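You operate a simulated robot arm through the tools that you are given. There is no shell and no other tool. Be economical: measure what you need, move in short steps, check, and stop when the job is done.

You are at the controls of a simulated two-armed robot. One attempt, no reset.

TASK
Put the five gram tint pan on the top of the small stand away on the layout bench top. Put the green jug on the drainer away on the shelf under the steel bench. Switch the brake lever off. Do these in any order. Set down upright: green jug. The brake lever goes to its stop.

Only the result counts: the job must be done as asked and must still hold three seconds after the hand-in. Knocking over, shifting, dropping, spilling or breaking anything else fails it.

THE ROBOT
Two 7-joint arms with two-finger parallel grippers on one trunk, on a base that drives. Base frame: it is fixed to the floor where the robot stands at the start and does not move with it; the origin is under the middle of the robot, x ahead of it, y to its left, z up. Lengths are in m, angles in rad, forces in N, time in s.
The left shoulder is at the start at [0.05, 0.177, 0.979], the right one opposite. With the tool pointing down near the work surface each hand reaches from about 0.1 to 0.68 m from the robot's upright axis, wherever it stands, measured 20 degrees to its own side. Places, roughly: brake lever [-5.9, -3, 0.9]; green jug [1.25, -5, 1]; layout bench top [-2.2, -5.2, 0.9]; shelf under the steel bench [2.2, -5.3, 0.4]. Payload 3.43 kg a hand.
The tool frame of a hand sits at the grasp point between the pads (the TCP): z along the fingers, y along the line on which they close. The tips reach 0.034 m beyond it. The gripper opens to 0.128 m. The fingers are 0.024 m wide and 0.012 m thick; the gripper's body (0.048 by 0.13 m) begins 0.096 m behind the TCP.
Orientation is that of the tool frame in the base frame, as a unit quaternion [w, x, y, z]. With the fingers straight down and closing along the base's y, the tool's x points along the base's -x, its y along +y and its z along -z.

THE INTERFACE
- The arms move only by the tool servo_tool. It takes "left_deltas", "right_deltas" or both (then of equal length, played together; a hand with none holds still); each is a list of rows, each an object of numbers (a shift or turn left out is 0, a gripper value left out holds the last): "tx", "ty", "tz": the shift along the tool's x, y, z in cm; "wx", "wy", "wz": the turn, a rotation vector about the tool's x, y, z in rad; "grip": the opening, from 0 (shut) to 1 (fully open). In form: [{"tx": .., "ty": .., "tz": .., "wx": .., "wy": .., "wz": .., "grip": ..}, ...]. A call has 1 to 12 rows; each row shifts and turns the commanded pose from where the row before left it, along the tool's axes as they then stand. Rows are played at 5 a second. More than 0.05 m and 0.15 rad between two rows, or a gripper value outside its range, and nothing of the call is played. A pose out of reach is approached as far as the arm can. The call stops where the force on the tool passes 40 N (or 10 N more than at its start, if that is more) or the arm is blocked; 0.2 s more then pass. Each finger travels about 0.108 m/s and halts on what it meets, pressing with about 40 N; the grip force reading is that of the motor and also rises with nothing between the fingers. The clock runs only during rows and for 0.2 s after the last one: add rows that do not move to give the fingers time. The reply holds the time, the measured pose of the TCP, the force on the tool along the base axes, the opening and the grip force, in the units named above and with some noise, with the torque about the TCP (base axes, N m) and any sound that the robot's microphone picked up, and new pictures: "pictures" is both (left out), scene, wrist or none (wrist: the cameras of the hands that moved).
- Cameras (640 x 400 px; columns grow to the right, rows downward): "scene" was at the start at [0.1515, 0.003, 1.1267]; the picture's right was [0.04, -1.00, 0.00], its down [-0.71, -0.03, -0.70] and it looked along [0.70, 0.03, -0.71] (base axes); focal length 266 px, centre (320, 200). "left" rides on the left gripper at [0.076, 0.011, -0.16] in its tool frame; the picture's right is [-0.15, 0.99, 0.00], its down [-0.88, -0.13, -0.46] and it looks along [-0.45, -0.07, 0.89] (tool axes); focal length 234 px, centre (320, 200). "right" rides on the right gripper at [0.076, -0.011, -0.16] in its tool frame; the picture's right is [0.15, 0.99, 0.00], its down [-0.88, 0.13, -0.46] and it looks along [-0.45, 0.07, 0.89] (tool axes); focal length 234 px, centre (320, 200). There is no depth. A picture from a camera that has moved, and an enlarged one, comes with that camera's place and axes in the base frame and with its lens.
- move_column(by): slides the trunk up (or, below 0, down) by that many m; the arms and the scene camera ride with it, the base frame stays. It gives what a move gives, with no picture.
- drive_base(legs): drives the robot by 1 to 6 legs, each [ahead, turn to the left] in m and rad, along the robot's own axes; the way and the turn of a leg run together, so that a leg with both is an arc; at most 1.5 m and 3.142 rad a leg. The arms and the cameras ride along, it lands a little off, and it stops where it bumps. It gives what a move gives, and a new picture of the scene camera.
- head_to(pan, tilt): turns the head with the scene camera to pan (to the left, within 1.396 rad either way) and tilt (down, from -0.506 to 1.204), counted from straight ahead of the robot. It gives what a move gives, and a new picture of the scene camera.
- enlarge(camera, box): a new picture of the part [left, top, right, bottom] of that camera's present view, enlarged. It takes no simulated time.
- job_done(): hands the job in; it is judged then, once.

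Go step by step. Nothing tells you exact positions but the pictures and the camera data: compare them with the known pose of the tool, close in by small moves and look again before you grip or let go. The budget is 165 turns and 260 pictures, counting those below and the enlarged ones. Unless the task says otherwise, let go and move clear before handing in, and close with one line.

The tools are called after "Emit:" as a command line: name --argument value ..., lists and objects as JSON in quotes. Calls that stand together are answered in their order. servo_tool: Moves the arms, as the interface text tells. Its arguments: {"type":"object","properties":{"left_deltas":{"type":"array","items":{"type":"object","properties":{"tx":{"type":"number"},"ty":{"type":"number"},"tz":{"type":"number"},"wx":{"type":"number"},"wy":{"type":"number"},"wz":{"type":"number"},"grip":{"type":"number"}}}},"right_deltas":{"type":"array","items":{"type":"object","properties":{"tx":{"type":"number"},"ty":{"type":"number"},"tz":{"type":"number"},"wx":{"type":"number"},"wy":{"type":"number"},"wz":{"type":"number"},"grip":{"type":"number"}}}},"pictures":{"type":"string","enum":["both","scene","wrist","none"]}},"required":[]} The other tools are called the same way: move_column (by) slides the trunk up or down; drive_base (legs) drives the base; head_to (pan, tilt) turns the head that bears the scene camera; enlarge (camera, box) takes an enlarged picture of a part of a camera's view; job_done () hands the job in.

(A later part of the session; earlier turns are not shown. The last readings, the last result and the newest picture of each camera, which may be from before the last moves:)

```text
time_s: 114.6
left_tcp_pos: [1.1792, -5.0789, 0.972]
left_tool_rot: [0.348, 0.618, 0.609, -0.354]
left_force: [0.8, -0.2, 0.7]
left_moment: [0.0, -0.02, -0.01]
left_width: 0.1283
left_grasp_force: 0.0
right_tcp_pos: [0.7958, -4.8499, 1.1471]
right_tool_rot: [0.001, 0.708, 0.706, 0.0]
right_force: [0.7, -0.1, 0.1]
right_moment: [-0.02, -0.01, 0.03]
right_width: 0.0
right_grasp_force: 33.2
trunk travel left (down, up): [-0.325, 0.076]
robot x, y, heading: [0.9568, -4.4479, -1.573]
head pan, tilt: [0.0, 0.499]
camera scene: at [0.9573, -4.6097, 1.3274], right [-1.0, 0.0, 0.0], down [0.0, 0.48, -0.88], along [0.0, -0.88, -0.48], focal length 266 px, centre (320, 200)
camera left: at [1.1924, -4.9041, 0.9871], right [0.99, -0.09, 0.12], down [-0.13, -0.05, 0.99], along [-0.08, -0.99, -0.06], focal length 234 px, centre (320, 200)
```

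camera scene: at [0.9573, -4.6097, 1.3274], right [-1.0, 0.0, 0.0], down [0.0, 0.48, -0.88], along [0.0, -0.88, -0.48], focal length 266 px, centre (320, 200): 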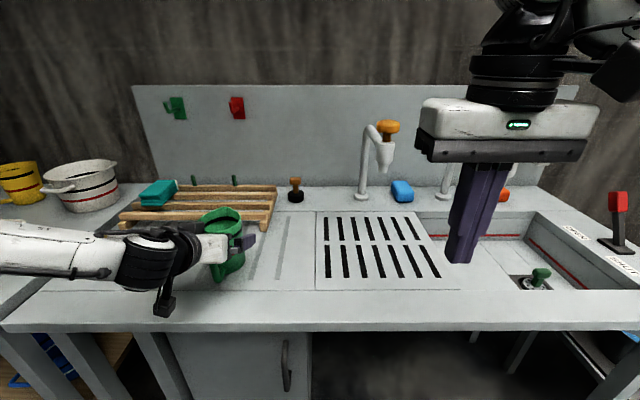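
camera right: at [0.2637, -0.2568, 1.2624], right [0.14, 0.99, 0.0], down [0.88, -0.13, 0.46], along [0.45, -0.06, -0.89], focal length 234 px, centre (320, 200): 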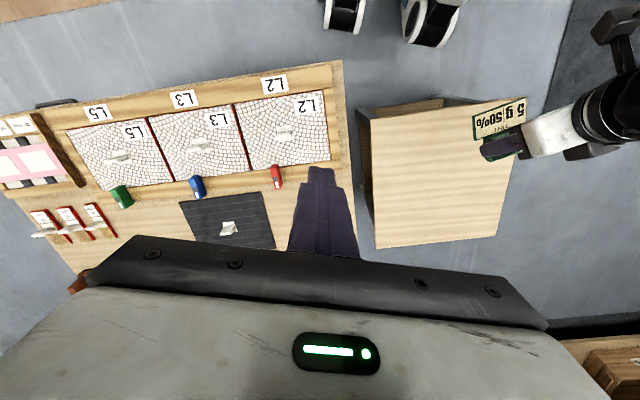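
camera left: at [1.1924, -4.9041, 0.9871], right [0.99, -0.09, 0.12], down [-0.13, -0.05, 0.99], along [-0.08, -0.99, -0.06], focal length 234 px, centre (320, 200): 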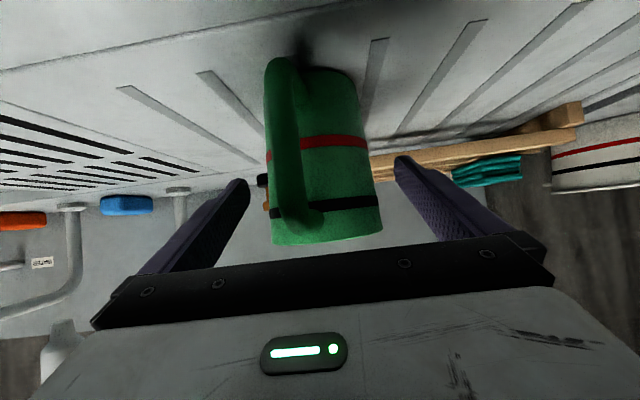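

Emit:
servo_tool --left_deltas '[{"tz": 1.5}, {"tz": 1.3}, {}]' --pictures "wrist"

Emit:
enlarge --camera "scene" --box '[140, 180, 300, 300]'

```text
time_s: 115.4
left_tcp_pos: [1.1782, -5.1027, 0.9575]
left_tool_rot: [0.347, 0.619, 0.609, -0.354]
left_force: [-0.5, 0.1, 0.1]
left_moment: [-0.01, -0.01, -0.01]
left_width: 0.1276
left_grasp_force: 0.0
right_tcp_pos: [0.7944, -4.8508, 1.1481]
right_tool_rot: [0.001, 0.708, 0.706, 0.0]
right_force: [0.5, 0.6, -0.3]
right_moment: [-0.01, -0.02, -0.02]
right_width: 0.0
right_grasp_force: 33.0
trunk travel left (down, up): [-0.325, 0.076]
robot x, y, heading: [0.9587, -4.4468, -1.576]
head pan, tilt: [0.0, 0.499]
camera left: at [1.1915, -4.9276, 0.9728], right [0.99, -0.09, 0.13], down [-0.13, -0.05, 0.99], along [-0.08, -0.99, -0.06], focal length 234 px, centre (320, 200)
```

left: 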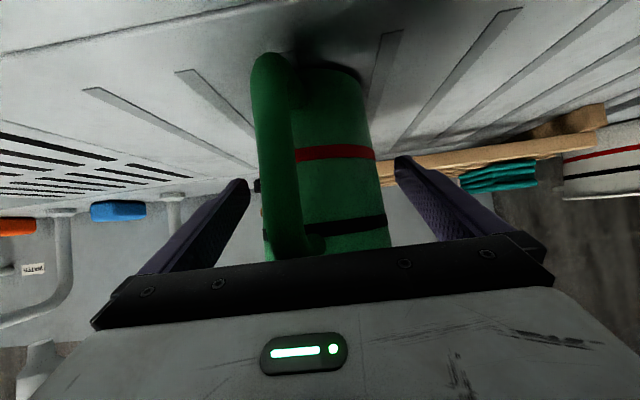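

```text
3.33 times, centred on (220, 240) of scene
camera zoom: at [0.9574, -4.6098, 1.3273], right [-1.0, 0.0, 0.0], down [0.0, 0.48, -0.88], along [0.0, -0.88, -0.48], focal length 885 px, centre (653, 67)
```

zoom: 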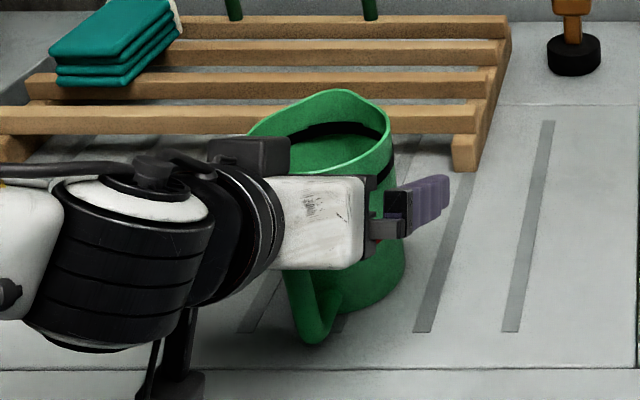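

Fingers straddle the body with the handle between them. Closing.

Emit:
servo_tool --left_deltas '[{"grip": 0.8}, {"grip": 0.7}, {"grip": 0.6}, {"grip": 0.5}, {}]' --pictures "wrist"

```text
time_s: 116.6
left_tcp_pos: [1.1775, -5.1033, 0.9571]
left_tool_rot: [0.346, 0.62, 0.609, -0.354]
left_force: [-0.3, -0.3, -0.6]
left_moment: [-0.01, -0.01, -0.01]
left_width: 0.0876
left_grasp_force: 39.8
right_tcp_pos: [0.7961, -4.8504, 1.1478]
right_tool_rot: [0.0, 0.708, 0.706, -0.001]
right_force: [-0.7, 0.2, 0.2]
right_moment: [0.01, -0.01, 0.0]
right_width: 0.0
right_grasp_force: 32.8
trunk travel left (down, up): [-0.325, 0.076]
robot x, y, heading: [0.9558, -4.4539, -1.583]
head pan, tilt: [0.0, 0.499]
camera left: at [1.1916, -4.9275, 0.9729], right [0.99, -0.09, 0.13], down [-0.13, -0.05, 0.99], along [-0.08, -0.99, -0.06], focal length 234 px, centre (320, 200)
```

left: 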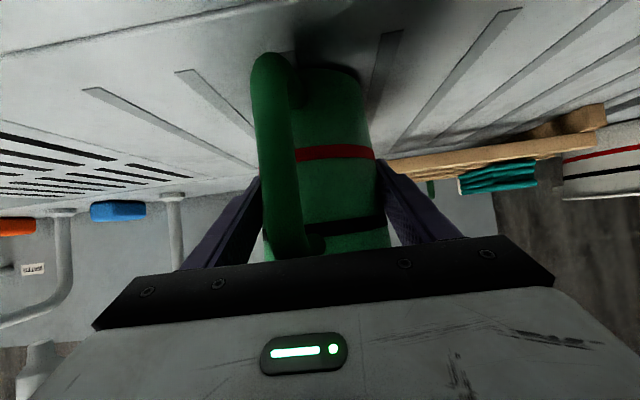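

Gripped at 8.8 cm, on the body. I'll lift a little with the trunk and check.

Emit:
move_column --by 0.06

Emit:
enlarge --camera "scene" --box '[60, 140, 380, 340]'

Emit:
enlarge --camera "left" --box '[100, 0, 540, 275]'

```text
time_s: 117.6
left_tcp_pos: [1.1783, -5.1027, 1.0177]
left_tool_rot: [0.347, 0.619, 0.609, -0.354]
left_force: [0.7, -0.1, -0.8]
left_moment: [-0.02, -0.03, 0.01]
left_width: 0.0874
left_grasp_force: 39.8
right_tcp_pos: [0.7945, -4.8502, 1.208]
right_tool_rot: [0.001, 0.708, 0.706, -0.002]
right_force: [-0.3, -0.2, -0.3]
right_moment: [0.03, 0.0, 0.03]
right_width: 0.0001
right_grasp_force: 33.2
trunk travel left (down, up): [-0.385, 0.016]
robot x, y, heading: [0.9564, -4.4497, -1.573]
head pan, tilt: [0.0, 0.499]
```

```text
2.00 times, centred on (220, 240) of scene
camera zoom: at [0.9573, -4.6103, 1.3872], right [-1.0, 0.0, 0.0], down [0.0, 0.48, -0.88], along [0.0, -0.88, -0.48], focal length 531 px, centre (520, 120)
```

zoom: 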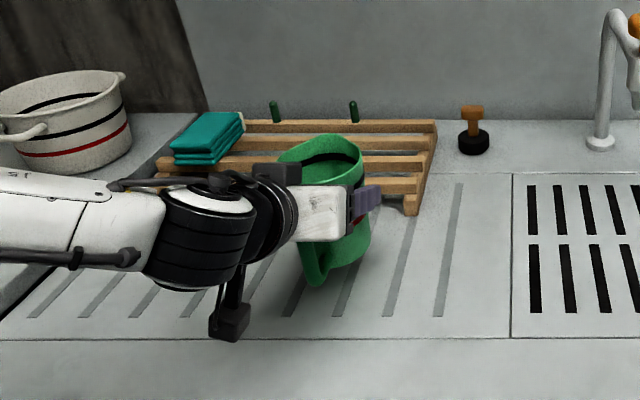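

```text
1.45 times, centred on (320, 138) of left
camera zoom: at [1.1916, -4.9277, 1.0327], right [0.99, -0.09, 0.13], down [-0.13, -0.05, 0.99], along [-0.08, -0.99, -0.06], focal length 341 px, centre (320, 291)
```

zoom: 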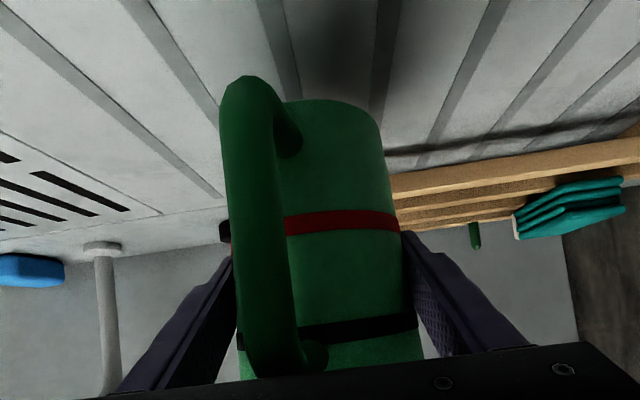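

Lifted cleanly, level. Backing off and moving in front of the steel bench.

Emit:
drive_base --legs '[[-0.6, 0], [0, 1.573], [1.05, 0], [0, -1.57]]'

Emit:
head_to --pan -0.1 --tilt 0.6

```text
time_s: 133.7
left_tcp_pos: [2.2416, -4.494, 1.017]
left_tool_rot: [0.351, 0.613, 0.615, -0.351]
left_force: [0.2, -1.0, 0.1]
left_moment: [-0.01, -0.01, 0.02]
left_width: 0.0863
left_grasp_force: 40.7
right_tcp_pos: [1.853, -4.2497, 1.2081]
right_tool_rot: [0.001, 0.701, 0.713, 0.0]
right_force: [-0.4, -0.1, -0.4]
right_moment: [0.01, 0.04, 0.02]
right_width: 0.0
right_grasp_force: 32.5
trunk travel left (down, up): [-0.385, 0.016]
robot x, y, heading: [2.0056, -3.8431, -1.554]
head pan, tilt: [0.0, 0.499]
camera scene: at [2.0108, -4.0055, 1.3873], right [-1.0, -0.01, 0.0], down [-0.01, 0.48, -0.88], along [0.01, -0.88, -0.48], focal length 266 px, centre (320, 200)
```

scene: 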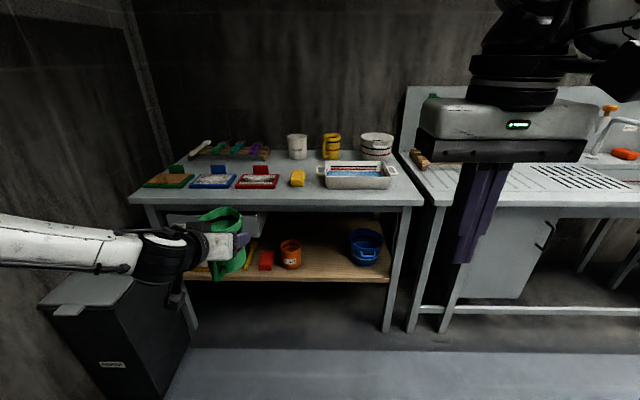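

```text
time_s: 134.3
left_tcp_pos: [2.241, -4.4946, 1.0174]
left_tool_rot: [0.352, 0.612, 0.615, -0.35]
left_force: [0.2, -0.3, -1.2]
left_moment: [-0.01, -0.03, 0.01]
left_width: 0.0864
left_grasp_force: 39.8
right_tcp_pos: [1.8544, -4.2484, 1.2078]
right_tool_rot: [0.0, 0.701, 0.713, 0.0]
right_force: [0.1, 0.2, 0.0]
right_moment: [0.0, -0.01, -0.01]
right_width: 0.0002
right_grasp_force: 33.0
trunk travel left (down, up): [-0.385, 0.016]
robot x, y, heading: [2.0091, -3.8444, -1.56]
head pan, tilt: [-0.099, 0.6]
camera scene: at [2.0021, -4.0026, 1.3783], right [-1.0, 0.08, 0.0], down [0.05, 0.56, -0.83], along [-0.07, -0.82, -0.56], focal length 266 px, centre (320, 200)
```

scene: 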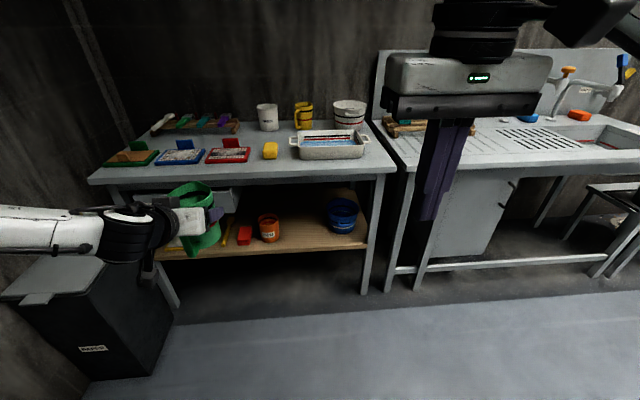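

Emit:
enlarge --camera "scene" --box '[140, 160, 400, 310]'

```text
2.46 times, centred on (270, 235) of scene
camera zoom: at [2.0021, -4.0026, 1.3783], right [-1.0, 0.08, 0.0], down [0.05, 0.56, -0.83], along [-0.07, -0.82, -0.56], focal length 654 px, centre (443, 114)
```

zoom: 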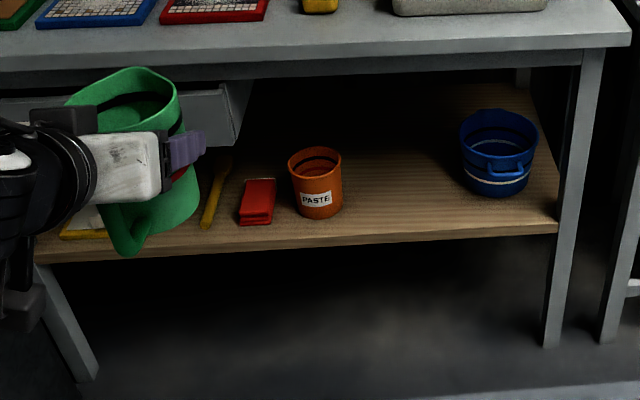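

There is a free spot on the shelf between the orange tub and the blue one, at about x≈2.0, y≈−5.10. First I'll pull the right hand back, out and up, since the trunk must come down.

Emit:
servo_tool --right_deltas '[{"tx": 3.2, "ty": -2.5, "tz": -2}, {"tx": 3.2, "ty": -2.5, "tz": -2}, {"tx": 3.2, "ty": -2.5, "tz": -2}, {"tx": 3.2, "ty": -2.5, "tz": -2}, {}]' --pictures "scene"

```text
time_s: 135.5
left_tcp_pos: [2.2406, -4.4948, 1.0166]
left_tool_rot: [0.351, 0.613, 0.616, -0.35]
left_force: [0.0, 0.1, -0.9]
left_moment: [-0.02, -0.01, 0.01]
left_width: 0.0864
left_grasp_force: 39.7
right_tcp_pos: [1.752, -4.1241, 1.2869]
right_tool_rot: [0.0, 0.702, 0.712, 0.001]
right_force: [0.3, 0.0, 0.2]
right_moment: [-0.02, 0.02, -0.02]
right_width: 0.0001
right_grasp_force: 33.2
trunk travel left (down, up): [-0.385, 0.016]
robot x, y, heading: [2.0063, -3.8415, -1.553]
head pan, tilt: [-0.099, 0.6]
camera scene: at [2.0023, -4.0034, 1.378], right [-1.0, 0.08, 0.0], down [0.05, 0.56, -0.82], along [-0.07, -0.82, -0.57], focal length 266 px, centre (320, 200)
```

scene: 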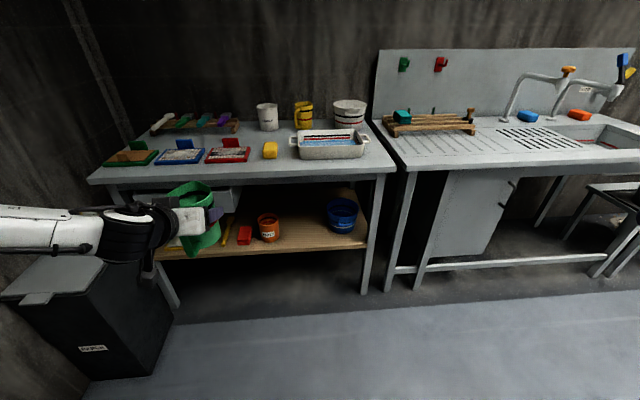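

Emit:
move_column --by -0.385

Emit:
servo_tool --left_deltas '[{"tx": 3.1, "tz": -0.7}, {"tx": 3.1, "tz": -0.7}, {"tx": 3.1, "tz": -0.7}, {}]' --pictures "both"

```text
time_s: 139.2
left_tcp_pos: [2.2407, -4.4945, 0.6332]
left_tool_rot: [0.352, 0.612, 0.615, -0.351]
left_force: [0.5, -0.3, -1.4]
left_moment: [-0.01, -0.02, -0.01]
left_width: 0.0859
left_grasp_force: 39.6
right_tcp_pos: [1.7515, -4.1238, 0.9025]
right_tool_rot: [0.0, 0.702, 0.712, -0.001]
right_force: [-0.7, 0.1, 0.3]
right_moment: [-0.04, 0.0, 0.04]
right_width: 0.0
right_grasp_force: 33.1
trunk travel left (down, up): [0.0, 0.401]
robot x, y, heading: [2.008, -3.8439, -1.553]
head pan, tilt: [-0.099, 0.6]
```

```text
time_s: 140.2
left_tcp_pos: [2.2437, -4.4274, 0.5663]
left_tool_rot: [0.35, 0.614, 0.615, -0.351]
left_force: [0.5, 0.6, -0.8]
left_moment: [-0.02, 0.0, 0.03]
left_width: 0.0859
left_grasp_force: 40.1
left hand out of reach, approached as far as the arm can: row 3
right_tcp_pos: [1.7515, -4.1227, 0.9048]
right_tool_rot: [0.001, 0.702, 0.713, -0.001]
right_force: [0.2, 0.3, 0.5]
right_moment: [-0.02, -0.03, -0.01]
right_width: 0.0
right_grasp_force: 32.9
trunk travel left (down, up): [0.0, 0.401]
robot x, y, heading: [2.0055, -3.8431, -1.553]
head pan, tilt: [-0.099, 0.6]
camera scene: at [2.0021, -4.0026, 0.9932], right [-1.0, 0.08, 0.0], down [0.05, 0.56, -0.83], along [-0.07, -0.82, -0.56], focal length 266 px, centre (320, 200)
camera left: at [2.2545, -4.2512, 0.5829], right [0.99, -0.07, 0.12], down [-0.13, -0.06, 0.99], along [-0.07, -1.0, -0.06], focal length 234 px, centre (320, 200)
```

scene: 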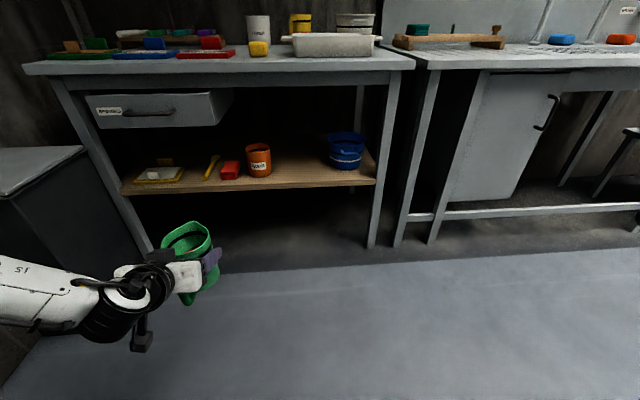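
left: 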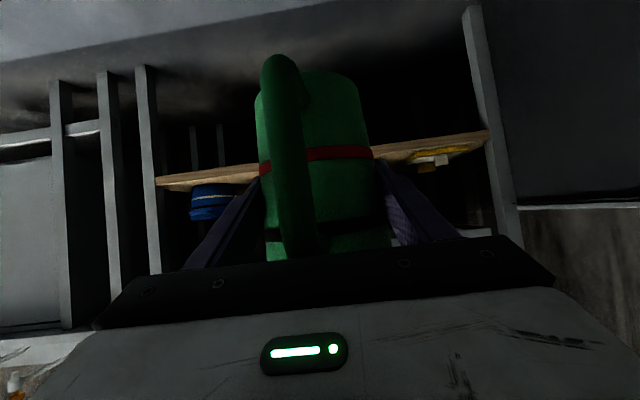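

Emit:
enlarge --camera "scene" --box '[100, 80, 420, 280]'

```text
2.00 times, centred on (260, 180) of scene
camera zoom: at [2.0021, -4.0026, 0.9932], right [-1.0, 0.08, 0.0], down [0.05, 0.56, -0.83], along [-0.07, -0.82, -0.56], focal length 531 px, centre (440, 240)
```

zoom: 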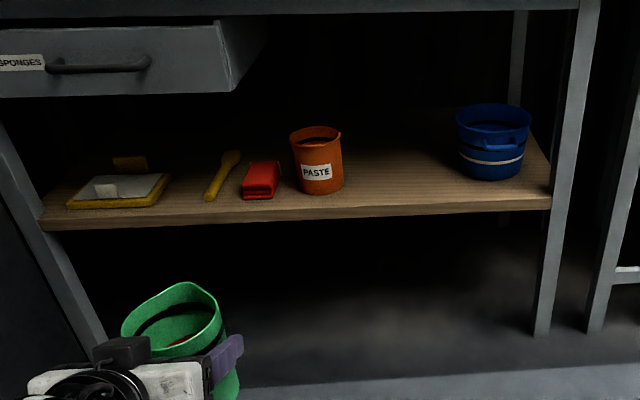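

The shelf surface is near z≈0.43 with its front edge near y≈−4.975; the free spot is x≈1.995. The hand height is right for the approach, so I'll shift the base sideways first.

Emit:
drive_base --legs '[[0, -0.785], [0.34, 0], [0, 0.767]]'

```text
time_s: 146.6
left_tcp_pos: [1.9973, -4.6753, 0.5677]
left_tool_rot: [0.347, 0.618, 0.61, -0.354]
left_force: [-0.1, 0.2, -0.4]
left_moment: [-0.03, 0.03, 0.0]
left_width: 0.0858
left_grasp_force: 39.4
right_tcp_pos: [1.5108, -4.3636, 0.9026]
right_tool_rot: [0.0, 0.707, 0.707, -0.001]
right_force: [0.2, 0.9, 0.2]
right_moment: [-0.01, 0.01, -0.01]
right_width: 0.0002
right_grasp_force: 32.5
trunk travel left (down, up): [0.0, 0.401]
robot x, y, heading: [1.7703, -4.0896, -1.573]
head pan, tilt: [-0.099, 0.6]
camera scene: at [1.7627, -4.2472, 0.9932], right [-0.99, 0.1, 0.0], down [0.06, 0.56, -0.83], along [-0.08, -0.82, -0.56], focal length 266 px, centre (320, 200)
```

scene: 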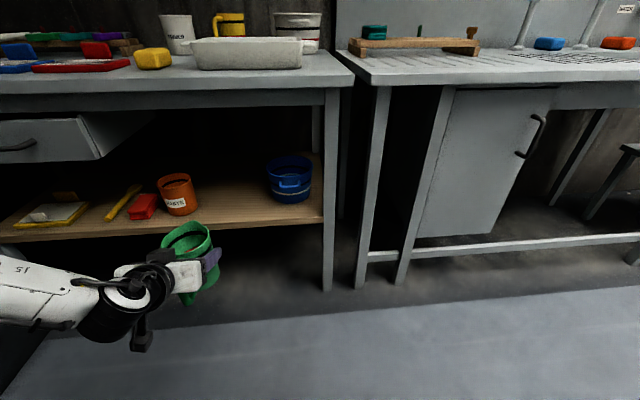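

Aligned on x≈1.997. I'll drive part-way in and check the height against the shelf edge with the wrist camera.

Emit:
drive_base --legs '[[0.2, 0]]'

Emit:
enlarge --camera "left" --box '[0, 0, 640, 400]'

```text
time_s: 148.1
left_tcp_pos: [1.9979, -4.8737, 0.5671]
left_tool_rot: [0.347, 0.619, 0.61, -0.354]
left_force: [-0.6, 0.6, -0.9]
left_moment: [0.0, 0.0, 0.0]
left_width: 0.0859
left_grasp_force: 40.3
right_tcp_pos: [1.5107, -4.562, 0.9025]
right_tool_rot: [0.001, 0.707, 0.707, 0.0]
right_force: [0.8, -0.2, 0.5]
right_moment: [-0.02, -0.05, 0.0]
right_width: 0.0001
right_grasp_force: 32.8
trunk travel left (down, up): [0.0, 0.401]
robot x, y, heading: [1.7712, -4.2848, -1.575]
head pan, tilt: [-0.099, 0.6]
camera scene: at [1.7625, -4.4453, 0.9932], right [-0.99, 0.1, 0.0], down [0.06, 0.56, -0.83], along [-0.08, -0.82, -0.56], focal length 266 px, centre (320, 200)
```

scene: 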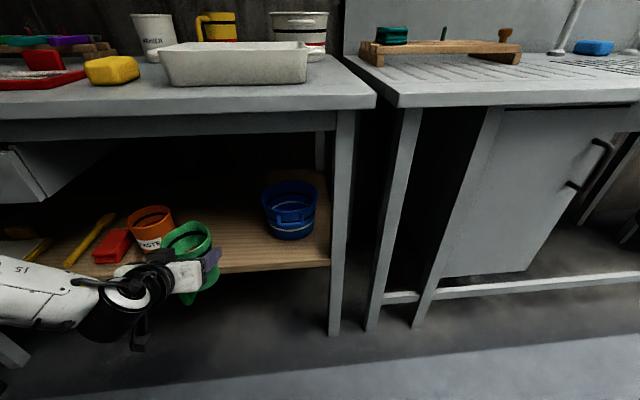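

```text
1.00 times, centred on (320, 200) of left (not enlarged: the box is as wide or as high as the picture)
camera zoom: at [2.0109, -4.6982, 0.5831], right [0.99, -0.09, 0.12], down [-0.13, -0.05, 0.99], along [-0.08, -0.99, -0.06], focal length 234 px, centre (320, 200)
```

zoom: 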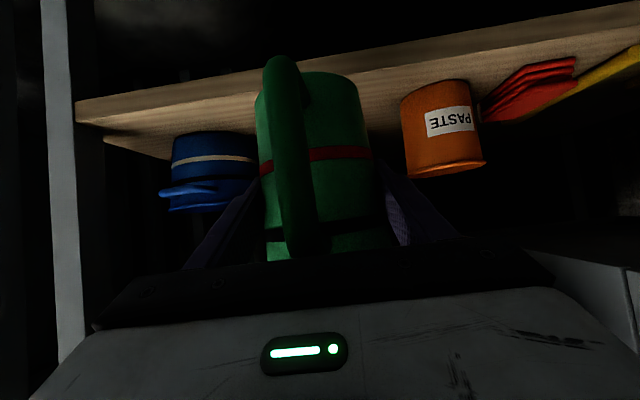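

Clearance over the shelf is about 3.5 cm, and the spot is centred. Driving the rest in.

Emit:
drive_base --legs '[[0.19, 0]]'

Emit:
enlarge --camera "left" --box '[0, 0, 640, 400]'

```text
time_s: 149.7
left_tcp_pos: [1.9958, -5.0625, 0.5677]
left_tool_rot: [0.347, 0.618, 0.61, -0.354]
left_force: [-0.5, 0.4, -2.0]
left_moment: [0.0, -0.01, -0.01]
left_width: 0.0854
left_grasp_force: 40.3
right_tcp_pos: [1.5095, -4.7507, 0.9025]
right_tool_rot: [0.001, 0.707, 0.707, -0.001]
right_force: [0.4, -0.3, -0.1]
right_moment: [-0.02, 0.01, 0.01]
right_width: 0.0
right_grasp_force: 33.3
trunk travel left (down, up): [0.0, 0.401]
robot x, y, heading: [1.7704, -4.476, -1.572]
head pan, tilt: [-0.099, 0.6]
camera scene: at [1.7621, -4.6344, 0.9932], right [-0.99, 0.1, 0.0], down [0.06, 0.56, -0.83], along [-0.08, -0.82, -0.56], focal length 266 px, centre (320, 200)
```

scene: 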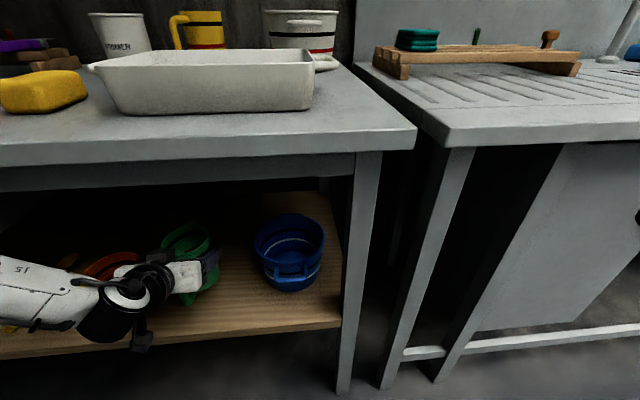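

```text
1.00 times, centred on (320, 200) of left (not enlarged: the box is as wide or as high as the picture)
camera zoom: at [2.0101, -4.8876, 0.5832], right [0.99, -0.09, 0.12], down [-0.13, -0.05, 0.99], along [-0.08, -0.99, -0.06], focal length 234 px, centre (320, 200)
```

zoom: 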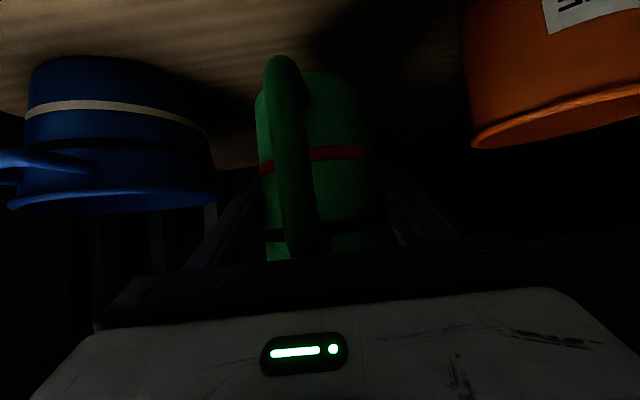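

Emit:
servo_tool --left_deltas '[{"tx": 0.7, "tz": 0.4}, {"tx": 0.7, "tz": 0.4}, {"tx": 0.7, "tz": 0.4}, {}]' --pictures "wrist"

```text
time_s: 150.7
left_tcp_pos: [2.0071, -5.0579, 0.5577]
left_tool_rot: [0.346, 0.619, 0.61, -0.354]
left_force: [0.4, 0.2, -1.2]
left_moment: [-0.02, 0.0, 0.01]
left_width: 0.0857
left_grasp_force: 39.9
left hand out of reach, approached as far as the arm can: row 1, 2, 3
right_tcp_pos: [1.5099, -4.7501, 0.9019]
right_tool_rot: [0.001, 0.708, 0.707, 0.0]
right_force: [-0.6, 0.2, 0.5]
right_moment: [0.0, 0.02, -0.01]
right_width: 0.0
right_grasp_force: 33.1
trunk travel left (down, up): [0.0, 0.401]
robot x, y, heading: [1.7684, -4.4771, -1.574]
head pan, tilt: [-0.099, 0.6]
camera left: at [2.0208, -4.8825, 0.5736], right [0.99, -0.09, 0.12], down [-0.13, -0.06, 0.99], along [-0.08, -0.99, -0.07], focal length 234 px, centre (320, 200)
```

left: 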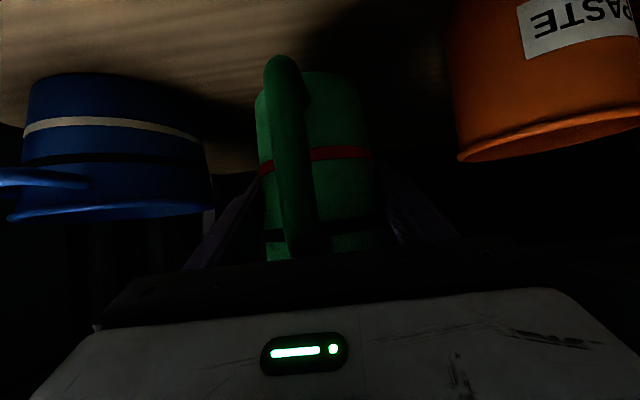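

The arm is at its reach limit. I'll draw the hand back 5 cm, bring the base 5 cm nearer, then lower.

Emit:
servo_tool --left_deltas '[{"tx": 1.2, "tz": -2.2, "ty": -0.5}, {"tx": 1.2, "tz": -2.2, "ty": -0.5}, {}]' --pictures "none"

Emit:
drive_base --legs '[[0.05, 0]]'

```text
time_s: 151.5
left_tcp_pos: [1.9983, -5.008, 0.5585]
left_tool_rot: [0.347, 0.618, 0.61, -0.353]
left_force: [-0.1, 0.7, -0.4]
left_moment: [0.02, -0.01, 0.0]
left_width: 0.0858
left_grasp_force: 40.3
right_tcp_pos: [1.5095, -4.7517, 0.9033]
right_tool_rot: [0.0, 0.708, 0.707, -0.001]
right_force: [-0.3, -0.6, 0.0]
right_moment: [-0.02, 0.01, 0.0]
right_width: 0.0003
right_grasp_force: 33.2
trunk travel left (down, up): [0.0, 0.401]
robot x, y, heading: [1.7712, -4.4754, -1.568]
head pan, tilt: [-0.099, 0.6]
```

```text
time_s: 152.4
left_tcp_pos: [1.9978, -5.0579, 0.5599]
left_tool_rot: [0.347, 0.619, 0.609, -0.355]
left_force: [0.4, -0.2, -1.4]
left_moment: [0.0, -0.03, -0.02]
left_width: 0.0858
left_grasp_force: 39.2
right_tcp_pos: [1.5102, -4.7999, 0.9023]
right_tool_rot: [0.001, 0.708, 0.707, -0.001]
right_force: [-0.1, 0.4, 0.7]
right_moment: [-0.01, -0.02, -0.03]
right_width: 0.0
right_grasp_force: 32.8
trunk travel left (down, up): [0.0, 0.401]
robot x, y, heading: [1.7691, -4.5289, -1.57]
head pan, tilt: [-0.099, 0.6]
camera scene: at [1.7619, -4.684, 0.9932], right [-0.99, 0.1, 0.0], down [0.06, 0.56, -0.83], along [-0.08, -0.82, -0.56], focal length 266 px, centre (320, 200)
```

scene: 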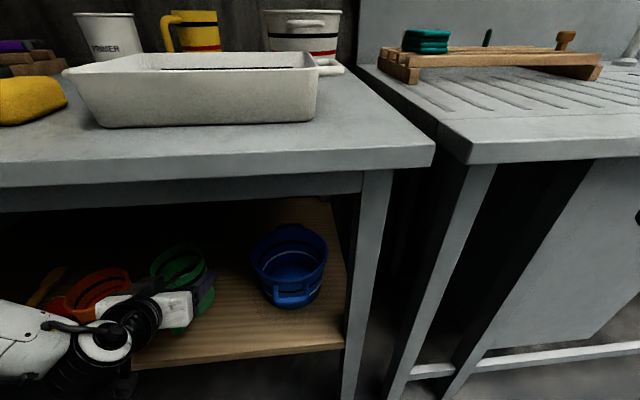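

Emit:
servo_tool --left_deltas '[{"tx": 0.6, "tz": 0.35}, {"tx": 0.6, "tz": 0.35}, {"tx": 0.43, "tz": 0.25}, {}]' --pictures "wrist"

Emit:
enlarge --camera "scene" --box '[40, 200, 360, 400]'

```text
time_s: 153.4
left_tcp_pos: [2.0043, -5.0569, 0.5477]
left_tool_rot: [0.345, 0.62, 0.61, -0.353]
left_force: [-0.4, 0.2, -0.4]
left_moment: [0.03, -0.01, 0.02]
left_width: 0.0856
left_grasp_force: 39.8
left hand out of reach, approached as far as the arm can: row 2, 3
right_tcp_pos: [1.5094, -4.8004, 0.903]
right_tool_rot: [0.0, 0.708, 0.707, 0.0]
right_force: [-0.2, 0.2, 0.3]
right_moment: [0.01, 0.04, -0.02]
right_width: 0.0
right_grasp_force: 32.7
trunk travel left (down, up): [0.0, 0.401]
robot x, y, heading: [1.7674, -4.5265, -1.57]
head pan, tilt: [-0.099, 0.6]
camera left: at [2.0176, -4.8806, 0.5643], right [0.99, -0.09, 0.12], down [-0.13, -0.06, 0.99], along [-0.08, -0.99, -0.07], focal length 234 px, centre (320, 200)
```

left: 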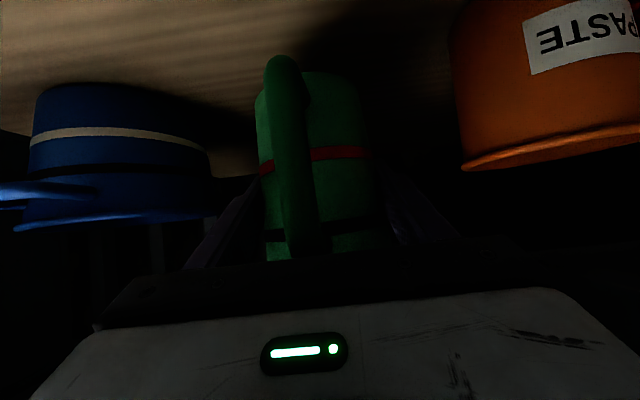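

```text
2.00 times, centred on (200, 300) of scene
camera zoom: at [1.7619, -4.6841, 0.9932], right [-0.99, 0.1, 0.0], down [0.06, 0.56, -0.83], along [-0.08, -0.82, -0.56], focal length 531 px, centre (560, 0)
```

zoom: 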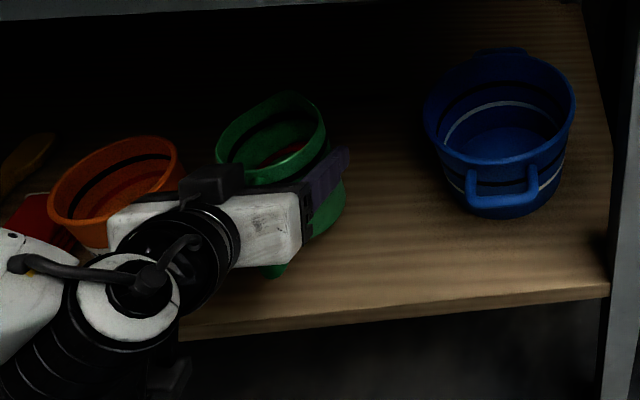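

About 1.5 cm short of the shelf and the arm slides outward at its limit, so it needs more lateral offset. I'll back out and find a reachable pose in free space.

Emit:
drive_base --legs '[[-0.3, 0]]'

Emit:
servo_tool --left_deltas '[{"ty": 3}, {"ty": 3}, {"tx": 0.86, "tz": 0.5}, {"tx": 0.86, "tz": 0.5}, {"tx": 0.86, "tz": 0.5}, {}]' --pictures "none"

```text
time_s: 155.5
left_tcp_pos: [2.0064, -4.7548, 0.5488]
left_tool_rot: [0.347, 0.618, 0.611, -0.353]
left_force: [0.5, 0.1, -2.2]
left_moment: [0.01, -0.01, -0.03]
left_width: 0.0859
left_grasp_force: 40.1
right_tcp_pos: [1.5108, -4.5009, 0.9034]
right_tool_rot: [0.0, 0.706, 0.709, -0.001]
right_force: [0.5, -0.2, 0.2]
right_moment: [-0.05, -0.02, -0.03]
right_width: 0.0
right_grasp_force: 33.1
trunk travel left (down, up): [0.0, 0.401]
robot x, y, heading: [1.7741, -4.225, -1.566]
head pan, tilt: [-0.099, 0.6]
camera scene: at [1.7627, -4.3841, 0.9932], right [-1.0, 0.1, 0.0], down [0.05, 0.56, -0.82], along [-0.08, -0.82, -0.57], focal length 266 px, centre (320, 200)
```

scene: 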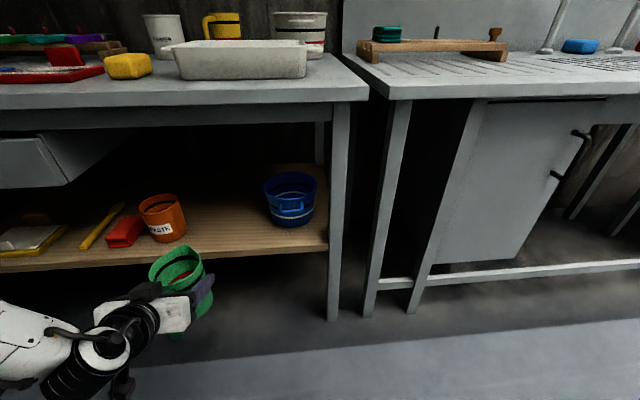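

```text
time_s: 156.9
left_tcp_pos: [2.0668, -4.7557, 0.5175]
left_tool_rot: [0.346, 0.618, 0.612, -0.352]
left_force: [0.2, -0.6, -0.3]
left_moment: [0.01, -0.04, 0.01]
left_width: 0.0857
left_grasp_force: 40.4
right_tcp_pos: [1.5107, -4.5024, 0.9031]
right_tool_rot: [0.0, 0.706, 0.708, -0.001]
right_force: [0.4, -0.5, -0.5]
right_moment: [-0.01, -0.03, -0.01]
right_width: 0.0002
right_grasp_force: 33.0
trunk travel left (down, up): [0.0, 0.401]
robot x, y, heading: [1.7697, -4.223, -1.571]
head pan, tilt: [-0.099, 0.6]
```

With about 0.30 m of lateral offset it reaches down to 0.5175. I'll raise again, shift the base 7 cm to the right, and re-enter.

Emit:
servo_tool --left_deltas '[{"tx": -2.15, "tz": -1.27}, {"tx": -2.15, "tz": -1.27}, {}]' --pictures "none"

Emit:
drive_base --legs '[[0, 0.35], [-0.2, 0], [0, -0.35]]'

```text
time_s: 157.7
left_tcp_pos: [2.0658, -4.7547, 0.5691]
left_tool_rot: [0.347, 0.617, 0.612, -0.353]
left_force: [-1.1, -0.5, -0.8]
left_moment: [0.0, 0.02, -0.02]
left_width: 0.0856
left_grasp_force: 39.4
right_tcp_pos: [1.5109, -4.5005, 0.9026]
right_tool_rot: [0.001, 0.706, 0.709, 0.0]
right_force: [0.0, 0.4, -0.3]
right_moment: [-0.06, 0.0, 0.01]
right_width: 0.0001
right_grasp_force: 32.4
trunk travel left (down, up): [0.0, 0.401]
robot x, y, heading: [1.768, -4.2253, -1.564]
head pan, tilt: [-0.099, 0.6]
```

```text
time_s: 161.4
left_tcp_pos: [1.9957, -4.5674, 0.5687]
left_tool_rot: [0.346, 0.619, 0.61, -0.353]
left_force: [0.0, 0.2, -1.0]
left_moment: [0.0, 0.02, 0.04]
left_width: 0.0857
left_grasp_force: 40.5
right_tcp_pos: [1.4414, -4.3129, 0.9032]
right_tool_rot: [0.001, 0.706, 0.708, -0.001]
right_force: [-1.1, 0.4, -0.3]
right_moment: [0.02, 0.0, -0.03]
right_width: 0.0
right_grasp_force: 32.9
trunk travel left (down, up): [0.0, 0.401]
robot x, y, heading: [1.6972, -4.0361, -1.567]
head pan, tilt: [-0.099, 0.6]
camera scene: at [1.693, -4.1951, 0.9932], right [-1.0, 0.1, 0.0], down [0.06, 0.56, -0.83], along [-0.08, -0.82, -0.56], focal length 266 px, centre (320, 200)
```

scene: 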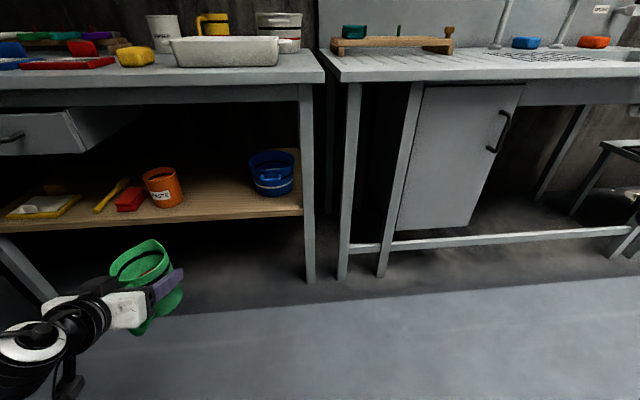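

Emit:
drive_base --legs '[[0.3, -0.003], [0.19, 0]]'

Emit:
enlarge --camera "left" --box '[0, 0, 640, 400]'

```text
time_s: 164.6
left_tcp_pos: [1.9929, -5.053, 0.5691]
left_tool_rot: [0.346, 0.619, 0.61, -0.354]
left_force: [-0.1, 0.3, -1.0]
left_moment: [-0.01, 0.02, 0.02]
left_width: 0.0858
left_grasp_force: 39.8
right_tcp_pos: [1.4377, -4.7982, 0.9026]
right_tool_rot: [0.001, 0.708, 0.706, -0.001]
right_force: [-0.1, 0.9, 0.0]
right_moment: [-0.04, 0.02, 0.0]
right_width: 0.0001
right_grasp_force: 33.4
trunk travel left (down, up): [0.0, 0.401]
robot x, y, heading: [1.7004, -4.5247, -1.572]
head pan, tilt: [-0.099, 0.6]
camera scene: at [1.6918, -4.6814, 0.9932], right [-0.99, 0.1, 0.0], down [0.06, 0.56, -0.83], along [-0.08, -0.82, -0.56], focal length 266 px, centre (320, 200)
```

scene: 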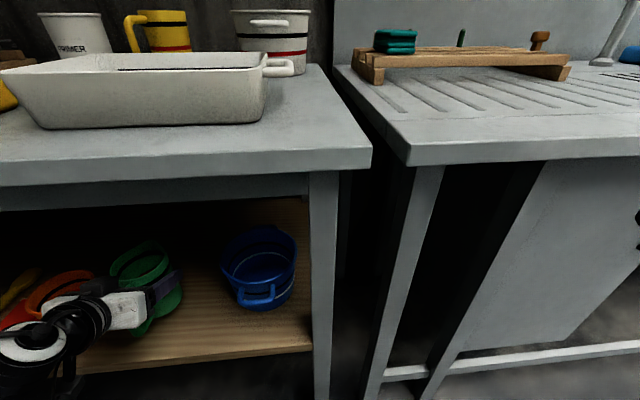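

```text
1.00 times, centred on (320, 200) of left (not enlarged: the box is as wide or as high as the picture)
camera zoom: at [2.0074, -4.8785, 0.5846], right [0.99, -0.09, 0.12], down [-0.13, -0.06, 0.99], along [-0.08, -0.99, -0.07], focal length 234 px, centre (320, 200)
```

zoom: 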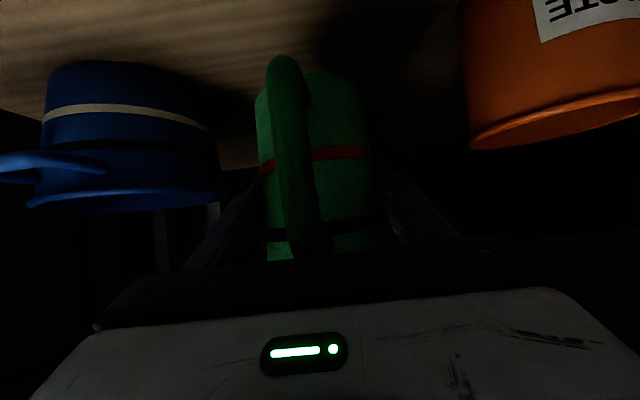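

Emit:
servo_tool --left_deltas '[{"tx": 0.86, "tz": 0.5}, {"tx": 0.86, "tz": 0.5}, {"tx": 0.43, "tz": 0.25}, {}]' --pictures "none"

Emit:
enlarge --camera "scene" --box '[0, 200, 320, 400]'

```text
time_s: 165.6
left_tcp_pos: [1.9939, -5.0532, 0.5434]
left_tool_rot: [0.346, 0.62, 0.609, -0.354]
left_force: [0.4, -1.0, -1.3]
left_moment: [-0.01, 0.0, -0.02]
left_width: 0.0856
left_grasp_force: 39.9
right_tcp_pos: [1.4384, -4.7987, 0.9034]
right_tool_rot: [0.001, 0.708, 0.707, -0.002]
right_force: [0.1, 0.0, -0.4]
right_moment: [0.0, 0.0, 0.03]
right_width: 0.0
right_grasp_force: 32.8
trunk travel left (down, up): [0.0, 0.401]
robot x, y, heading: [1.6993, -4.5224, -1.57]
head pan, tilt: [-0.099, 0.6]
```

```text
2.00 times, centred on (160, 300) of scene
camera zoom: at [1.6918, -4.6815, 0.9932], right [-0.99, 0.1, 0.0], down [0.06, 0.56, -0.83], along [-0.08, -0.82, -0.56], focal length 531 px, centre (640, 0)
```

zoom: 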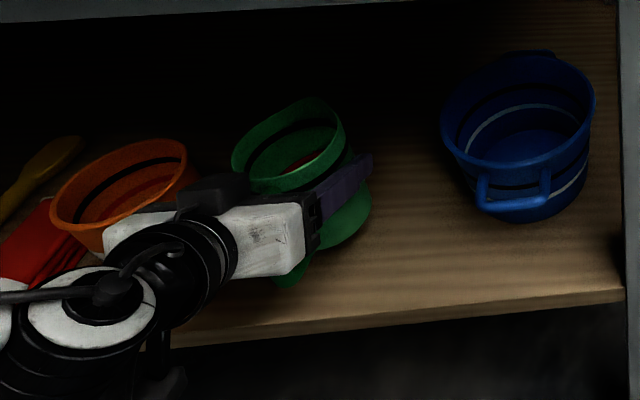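

Emit:
servo_tool --left_deltas '[{"tx": 0.26, "tz": 0.15}, {"tx": 0.26, "tz": 0.15}, {}]' --pictures "none"

Emit:
servo_tool --left_deltas '[{"tx": 0.17, "tz": 0.1}, {"tx": 0.17, "tz": 0.1}, {}]' --pictures "none"

```text
time_s: 166.4
left_tcp_pos: [1.9935, -5.0539, 0.5381]
left_tool_rot: [0.346, 0.619, 0.61, -0.353]
left_force: [-0.8, 0.8, -1.2]
left_moment: [-0.01, 0.0, 0.02]
left_width: 0.0859
left_grasp_force: 39.7
right_tcp_pos: [1.4398, -4.7983, 0.9036]
right_tool_rot: [0.0, 0.708, 0.706, -0.001]
right_force: [0.2, 1.1, 0.4]
right_moment: [-0.04, -0.02, -0.03]
right_width: 0.0001
right_grasp_force: 33.2
trunk travel left (down, up): [0.0, 0.401]
robot x, y, heading: [1.7018, -4.522, -1.569]
head pan, tilt: [-0.099, 0.6]
```

```text
time_s: 167.2
left_tcp_pos: [1.9939, -5.0532, 0.5342]
left_tool_rot: [0.346, 0.62, 0.609, -0.354]
left_force: [-0.1, 0.2, -1.3]
left_moment: [-0.02, -0.03, -0.02]
left_width: 0.0854
left_grasp_force: 40.3
right_tcp_pos: [1.4392, -4.7972, 0.9031]
right_tool_rot: [0.0, 0.707, 0.708, 0.0]
right_force: [-0.7, -1.1, 0.0]
right_moment: [-0.02, 0.06, -0.02]
right_width: 0.0
right_grasp_force: 32.6
trunk travel left (down, up): [0.0, 0.401]
robot x, y, heading: [1.6988, -4.5228, -1.57]
head pan, tilt: [-0.099, 0.6]
```

Emit:
servo_tool --left_deltas '[{"tx": 0.17, "tz": 0.1}, {"tx": 0.17, "tz": 0.1}, {}]' --pictures "none"

Emit:
servo_tool --left_deltas '[{"tx": 0.17, "tz": 0.1}, {}]' --pictures "wrist"

```text
time_s: 168.0
left_tcp_pos: [1.9936, -5.0541, 0.5294]
left_tool_rot: [0.346, 0.62, 0.609, -0.353]
left_force: [-0.5, 0.9, -0.9]
left_moment: [0.01, 0.01, 0.02]
left_width: 0.0852
left_grasp_force: 39.9
right_tcp_pos: [1.4408, -4.7978, 0.9017]
right_tool_rot: [0.001, 0.707, 0.707, -0.001]
right_force: [-1.4, -0.5, -0.3]
right_moment: [-0.01, 0.04, 0.05]
right_width: 0.0
right_grasp_force: 32.6
trunk travel left (down, up): [0.0, 0.401]
robot x, y, heading: [1.7015, -4.5236, -1.57]
head pan, tilt: [-0.099, 0.6]
```

```text
time_s: 168.6
left_tcp_pos: [1.9937, -5.0535, 0.5276]
left_tool_rot: [0.346, 0.62, 0.609, -0.354]
left_force: [0.0, 0.0, -0.4]
left_moment: [0.02, -0.02, 0.01]
left_width: 0.0857
left_grasp_force: 40.2
right_tcp_pos: [1.4394, -4.7986, 0.9028]
right_tool_rot: [-0.001, 0.708, 0.706, -0.001]
right_force: [-0.3, 0.5, -0.6]
right_moment: [-0.02, -0.02, 0.02]
right_width: 0.0
right_grasp_force: 33.4
trunk travel left (down, up): [0.0, 0.401]
robot x, y, heading: [1.6992, -4.5239, -1.572]
head pan, tilt: [-0.099, 0.6]
camera left: at [2.0074, -4.8781, 0.5438], right [0.99, -0.09, 0.12], down [-0.13, -0.06, 0.99], along [-0.08, -0.99, -0.07], focal length 234 px, centre (320, 200)
```

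left: 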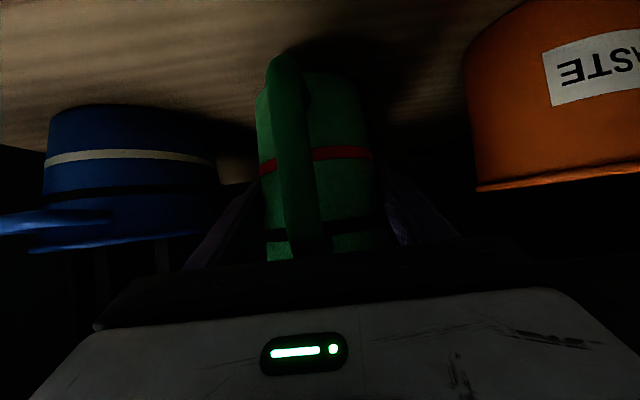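

Emit:
servo_tool --left_deltas '[{"tx": 0.17, "tz": 0.1}, {"tx": 0.17, "tz": 0.1}, {}]' --pictures "none"

Emit:
servo_tool --left_deltas '[{"tx": 0.17, "tz": 0.1}, {}]' --pictures "none"

```text
time_s: 169.4
left_tcp_pos: [1.9939, -5.0532, 0.5226]
left_tool_rot: [0.347, 0.619, 0.61, -0.353]
left_force: [-0.2, -0.1, -0.4]
left_moment: [-0.02, -0.02, -0.03]
left_width: 0.0858
left_grasp_force: 39.9
right_tcp_pos: [1.4403, -4.7965, 0.9023]
right_tool_rot: [0.0, 0.708, 0.707, -0.001]
right_force: [0.2, -0.4, -0.2]
right_moment: [0.01, 0.03, 0.01]
right_width: 0.0
right_grasp_force: 32.8
trunk travel left (down, up): [0.0, 0.401]
robot x, y, heading: [1.6997, -4.5239, -1.571]
head pan, tilt: [-0.099, 0.6]
```

```text
time_s: 170.0
left_tcp_pos: [1.9933, -5.0546, 0.5222]
left_tool_rot: [0.346, 0.619, 0.609, -0.355]
left_force: [-0.3, -0.1, -0.9]
left_moment: [0.0, 0.02, 0.01]
left_width: 0.0855
left_grasp_force: 39.6
right_tcp_pos: [1.4406, -4.7978, 0.9031]
right_tool_rot: [0.0, 0.708, 0.706, -0.001]
right_force: [-0.2, 0.1, -0.4]
right_moment: [0.0, 0.02, -0.02]
right_width: 0.0001
right_grasp_force: 32.9
trunk travel left (down, up): [0.0, 0.401]
robot x, y, heading: [1.6998, -4.5218, -1.574]
head pan, tilt: [-0.099, 0.6]
```

Emit:
servo_tool --left_deltas '[{"tx": 0.2, "tz": 0.12}, {"tx": 0.2, "tz": 0.12}, {}]' --pictures "wrist"

Emit:
enlarge --camera "left" --box '[220, 20, 420, 145]'

```text
time_s: 170.8
left_tcp_pos: [1.9933, -5.0538, 0.5165]
left_tool_rot: [0.346, 0.62, 0.609, -0.354]
left_force: [0.8, -0.5, -1.4]
left_moment: [-0.01, -0.02, -0.03]
left_width: 0.0856
left_grasp_force: 40.0
right_tcp_pos: [1.4389, -4.7975, 0.9028]
right_tool_rot: [0.0, 0.708, 0.706, 0.0]
right_force: [0.5, 1.4, -0.4]
right_moment: [0.02, -0.03, -0.01]
right_width: 0.0003
right_grasp_force: 33.2
trunk travel left (down, up): [0.0, 0.401]
robot x, y, heading: [1.6984, -4.5237, -1.572]
head pan, tilt: [-0.099, 0.6]
camera left: at [2.0074, -4.8783, 0.5334], right [0.99, -0.09, 0.12], down [-0.13, -0.05, 0.99], along [-0.08, -0.99, -0.07], focal length 234 px, centre (320, 200)
```

left: 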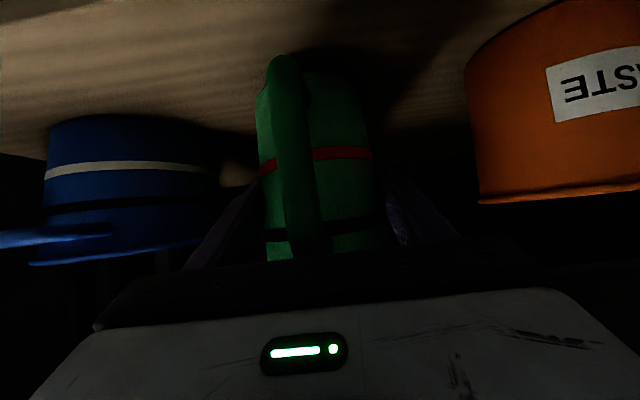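

```text
3.20 times, centred on (320, 82) of left
camera zoom: at [2.0074, -4.8783, 0.5334], right [0.99, -0.09, 0.12], down [-0.13, -0.05, 0.99], along [-0.08, -0.99, -0.07], focal length 749 px, centre (320, 576)
```

zoom: 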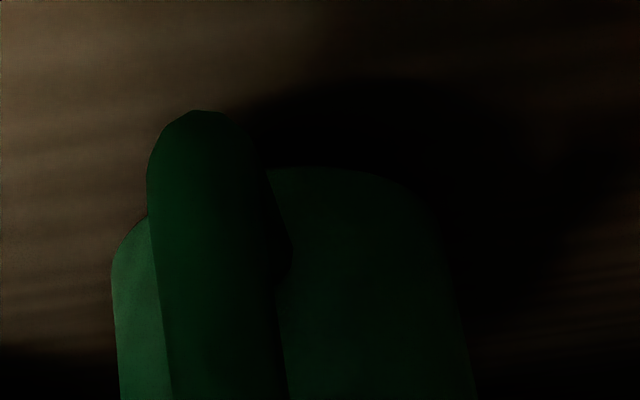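

Recomputed, the jug bottom is about 8 cm below the TCP, so there is roughly 1 cm left. Continuing.

Emit:
servo_tool --left_deltas '[{"tx": 0.2, "tz": 0.12}, {"tx": 0.2, "tz": 0.12}, {}]' --pictures "none"

Emit:
servo_tool --left_deltas '[{"tx": 0.2, "tz": 0.12}, {}]' --pictures "none"

```text
time_s: 171.6
left_tcp_pos: [1.9945, -5.0521, 0.5162]
left_tool_rot: [0.345, 0.62, 0.609, -0.354]
left_force: [0.5, -0.1, -1.4]
left_moment: [-0.03, -0.01, 0.03]
left_width: 0.0855
left_grasp_force: 40.3
left hand out of reach, approached as far as the arm can: row 2
right_tcp_pos: [1.4401, -4.7966, 0.9028]
right_tool_rot: [0.001, 0.708, 0.706, -0.001]
right_force: [-0.5, 0.0, 0.3]
right_moment: [-0.01, -0.02, -0.01]
right_width: 0.0003
right_grasp_force: 32.8
trunk travel left (down, up): [0.0, 0.401]
robot x, y, heading: [1.6976, -4.5239, -1.575]
head pan, tilt: [-0.099, 0.6]
```

```text
time_s: 172.2
left_tcp_pos: [1.9951, -5.0537, 0.5155]
left_tool_rot: [0.346, 0.62, 0.609, -0.354]
left_force: [0.7, 0.0, -1.1]
left_moment: [-0.05, 0.02, -0.01]
left_width: 0.0855
left_grasp_force: 39.9
right_tcp_pos: [1.4391, -4.7977, 0.9023]
right_tool_rot: [0.0, 0.707, 0.707, -0.001]
right_force: [1.1, -0.1, 1.4]
right_moment: [-0.01, 0.01, 0.0]
right_width: 0.0
right_grasp_force: 33.5
trunk travel left (down, up): [0.0, 0.401]
robot x, y, heading: [1.6997, -4.52, -1.571]
head pan, tilt: [-0.099, 0.6]
```

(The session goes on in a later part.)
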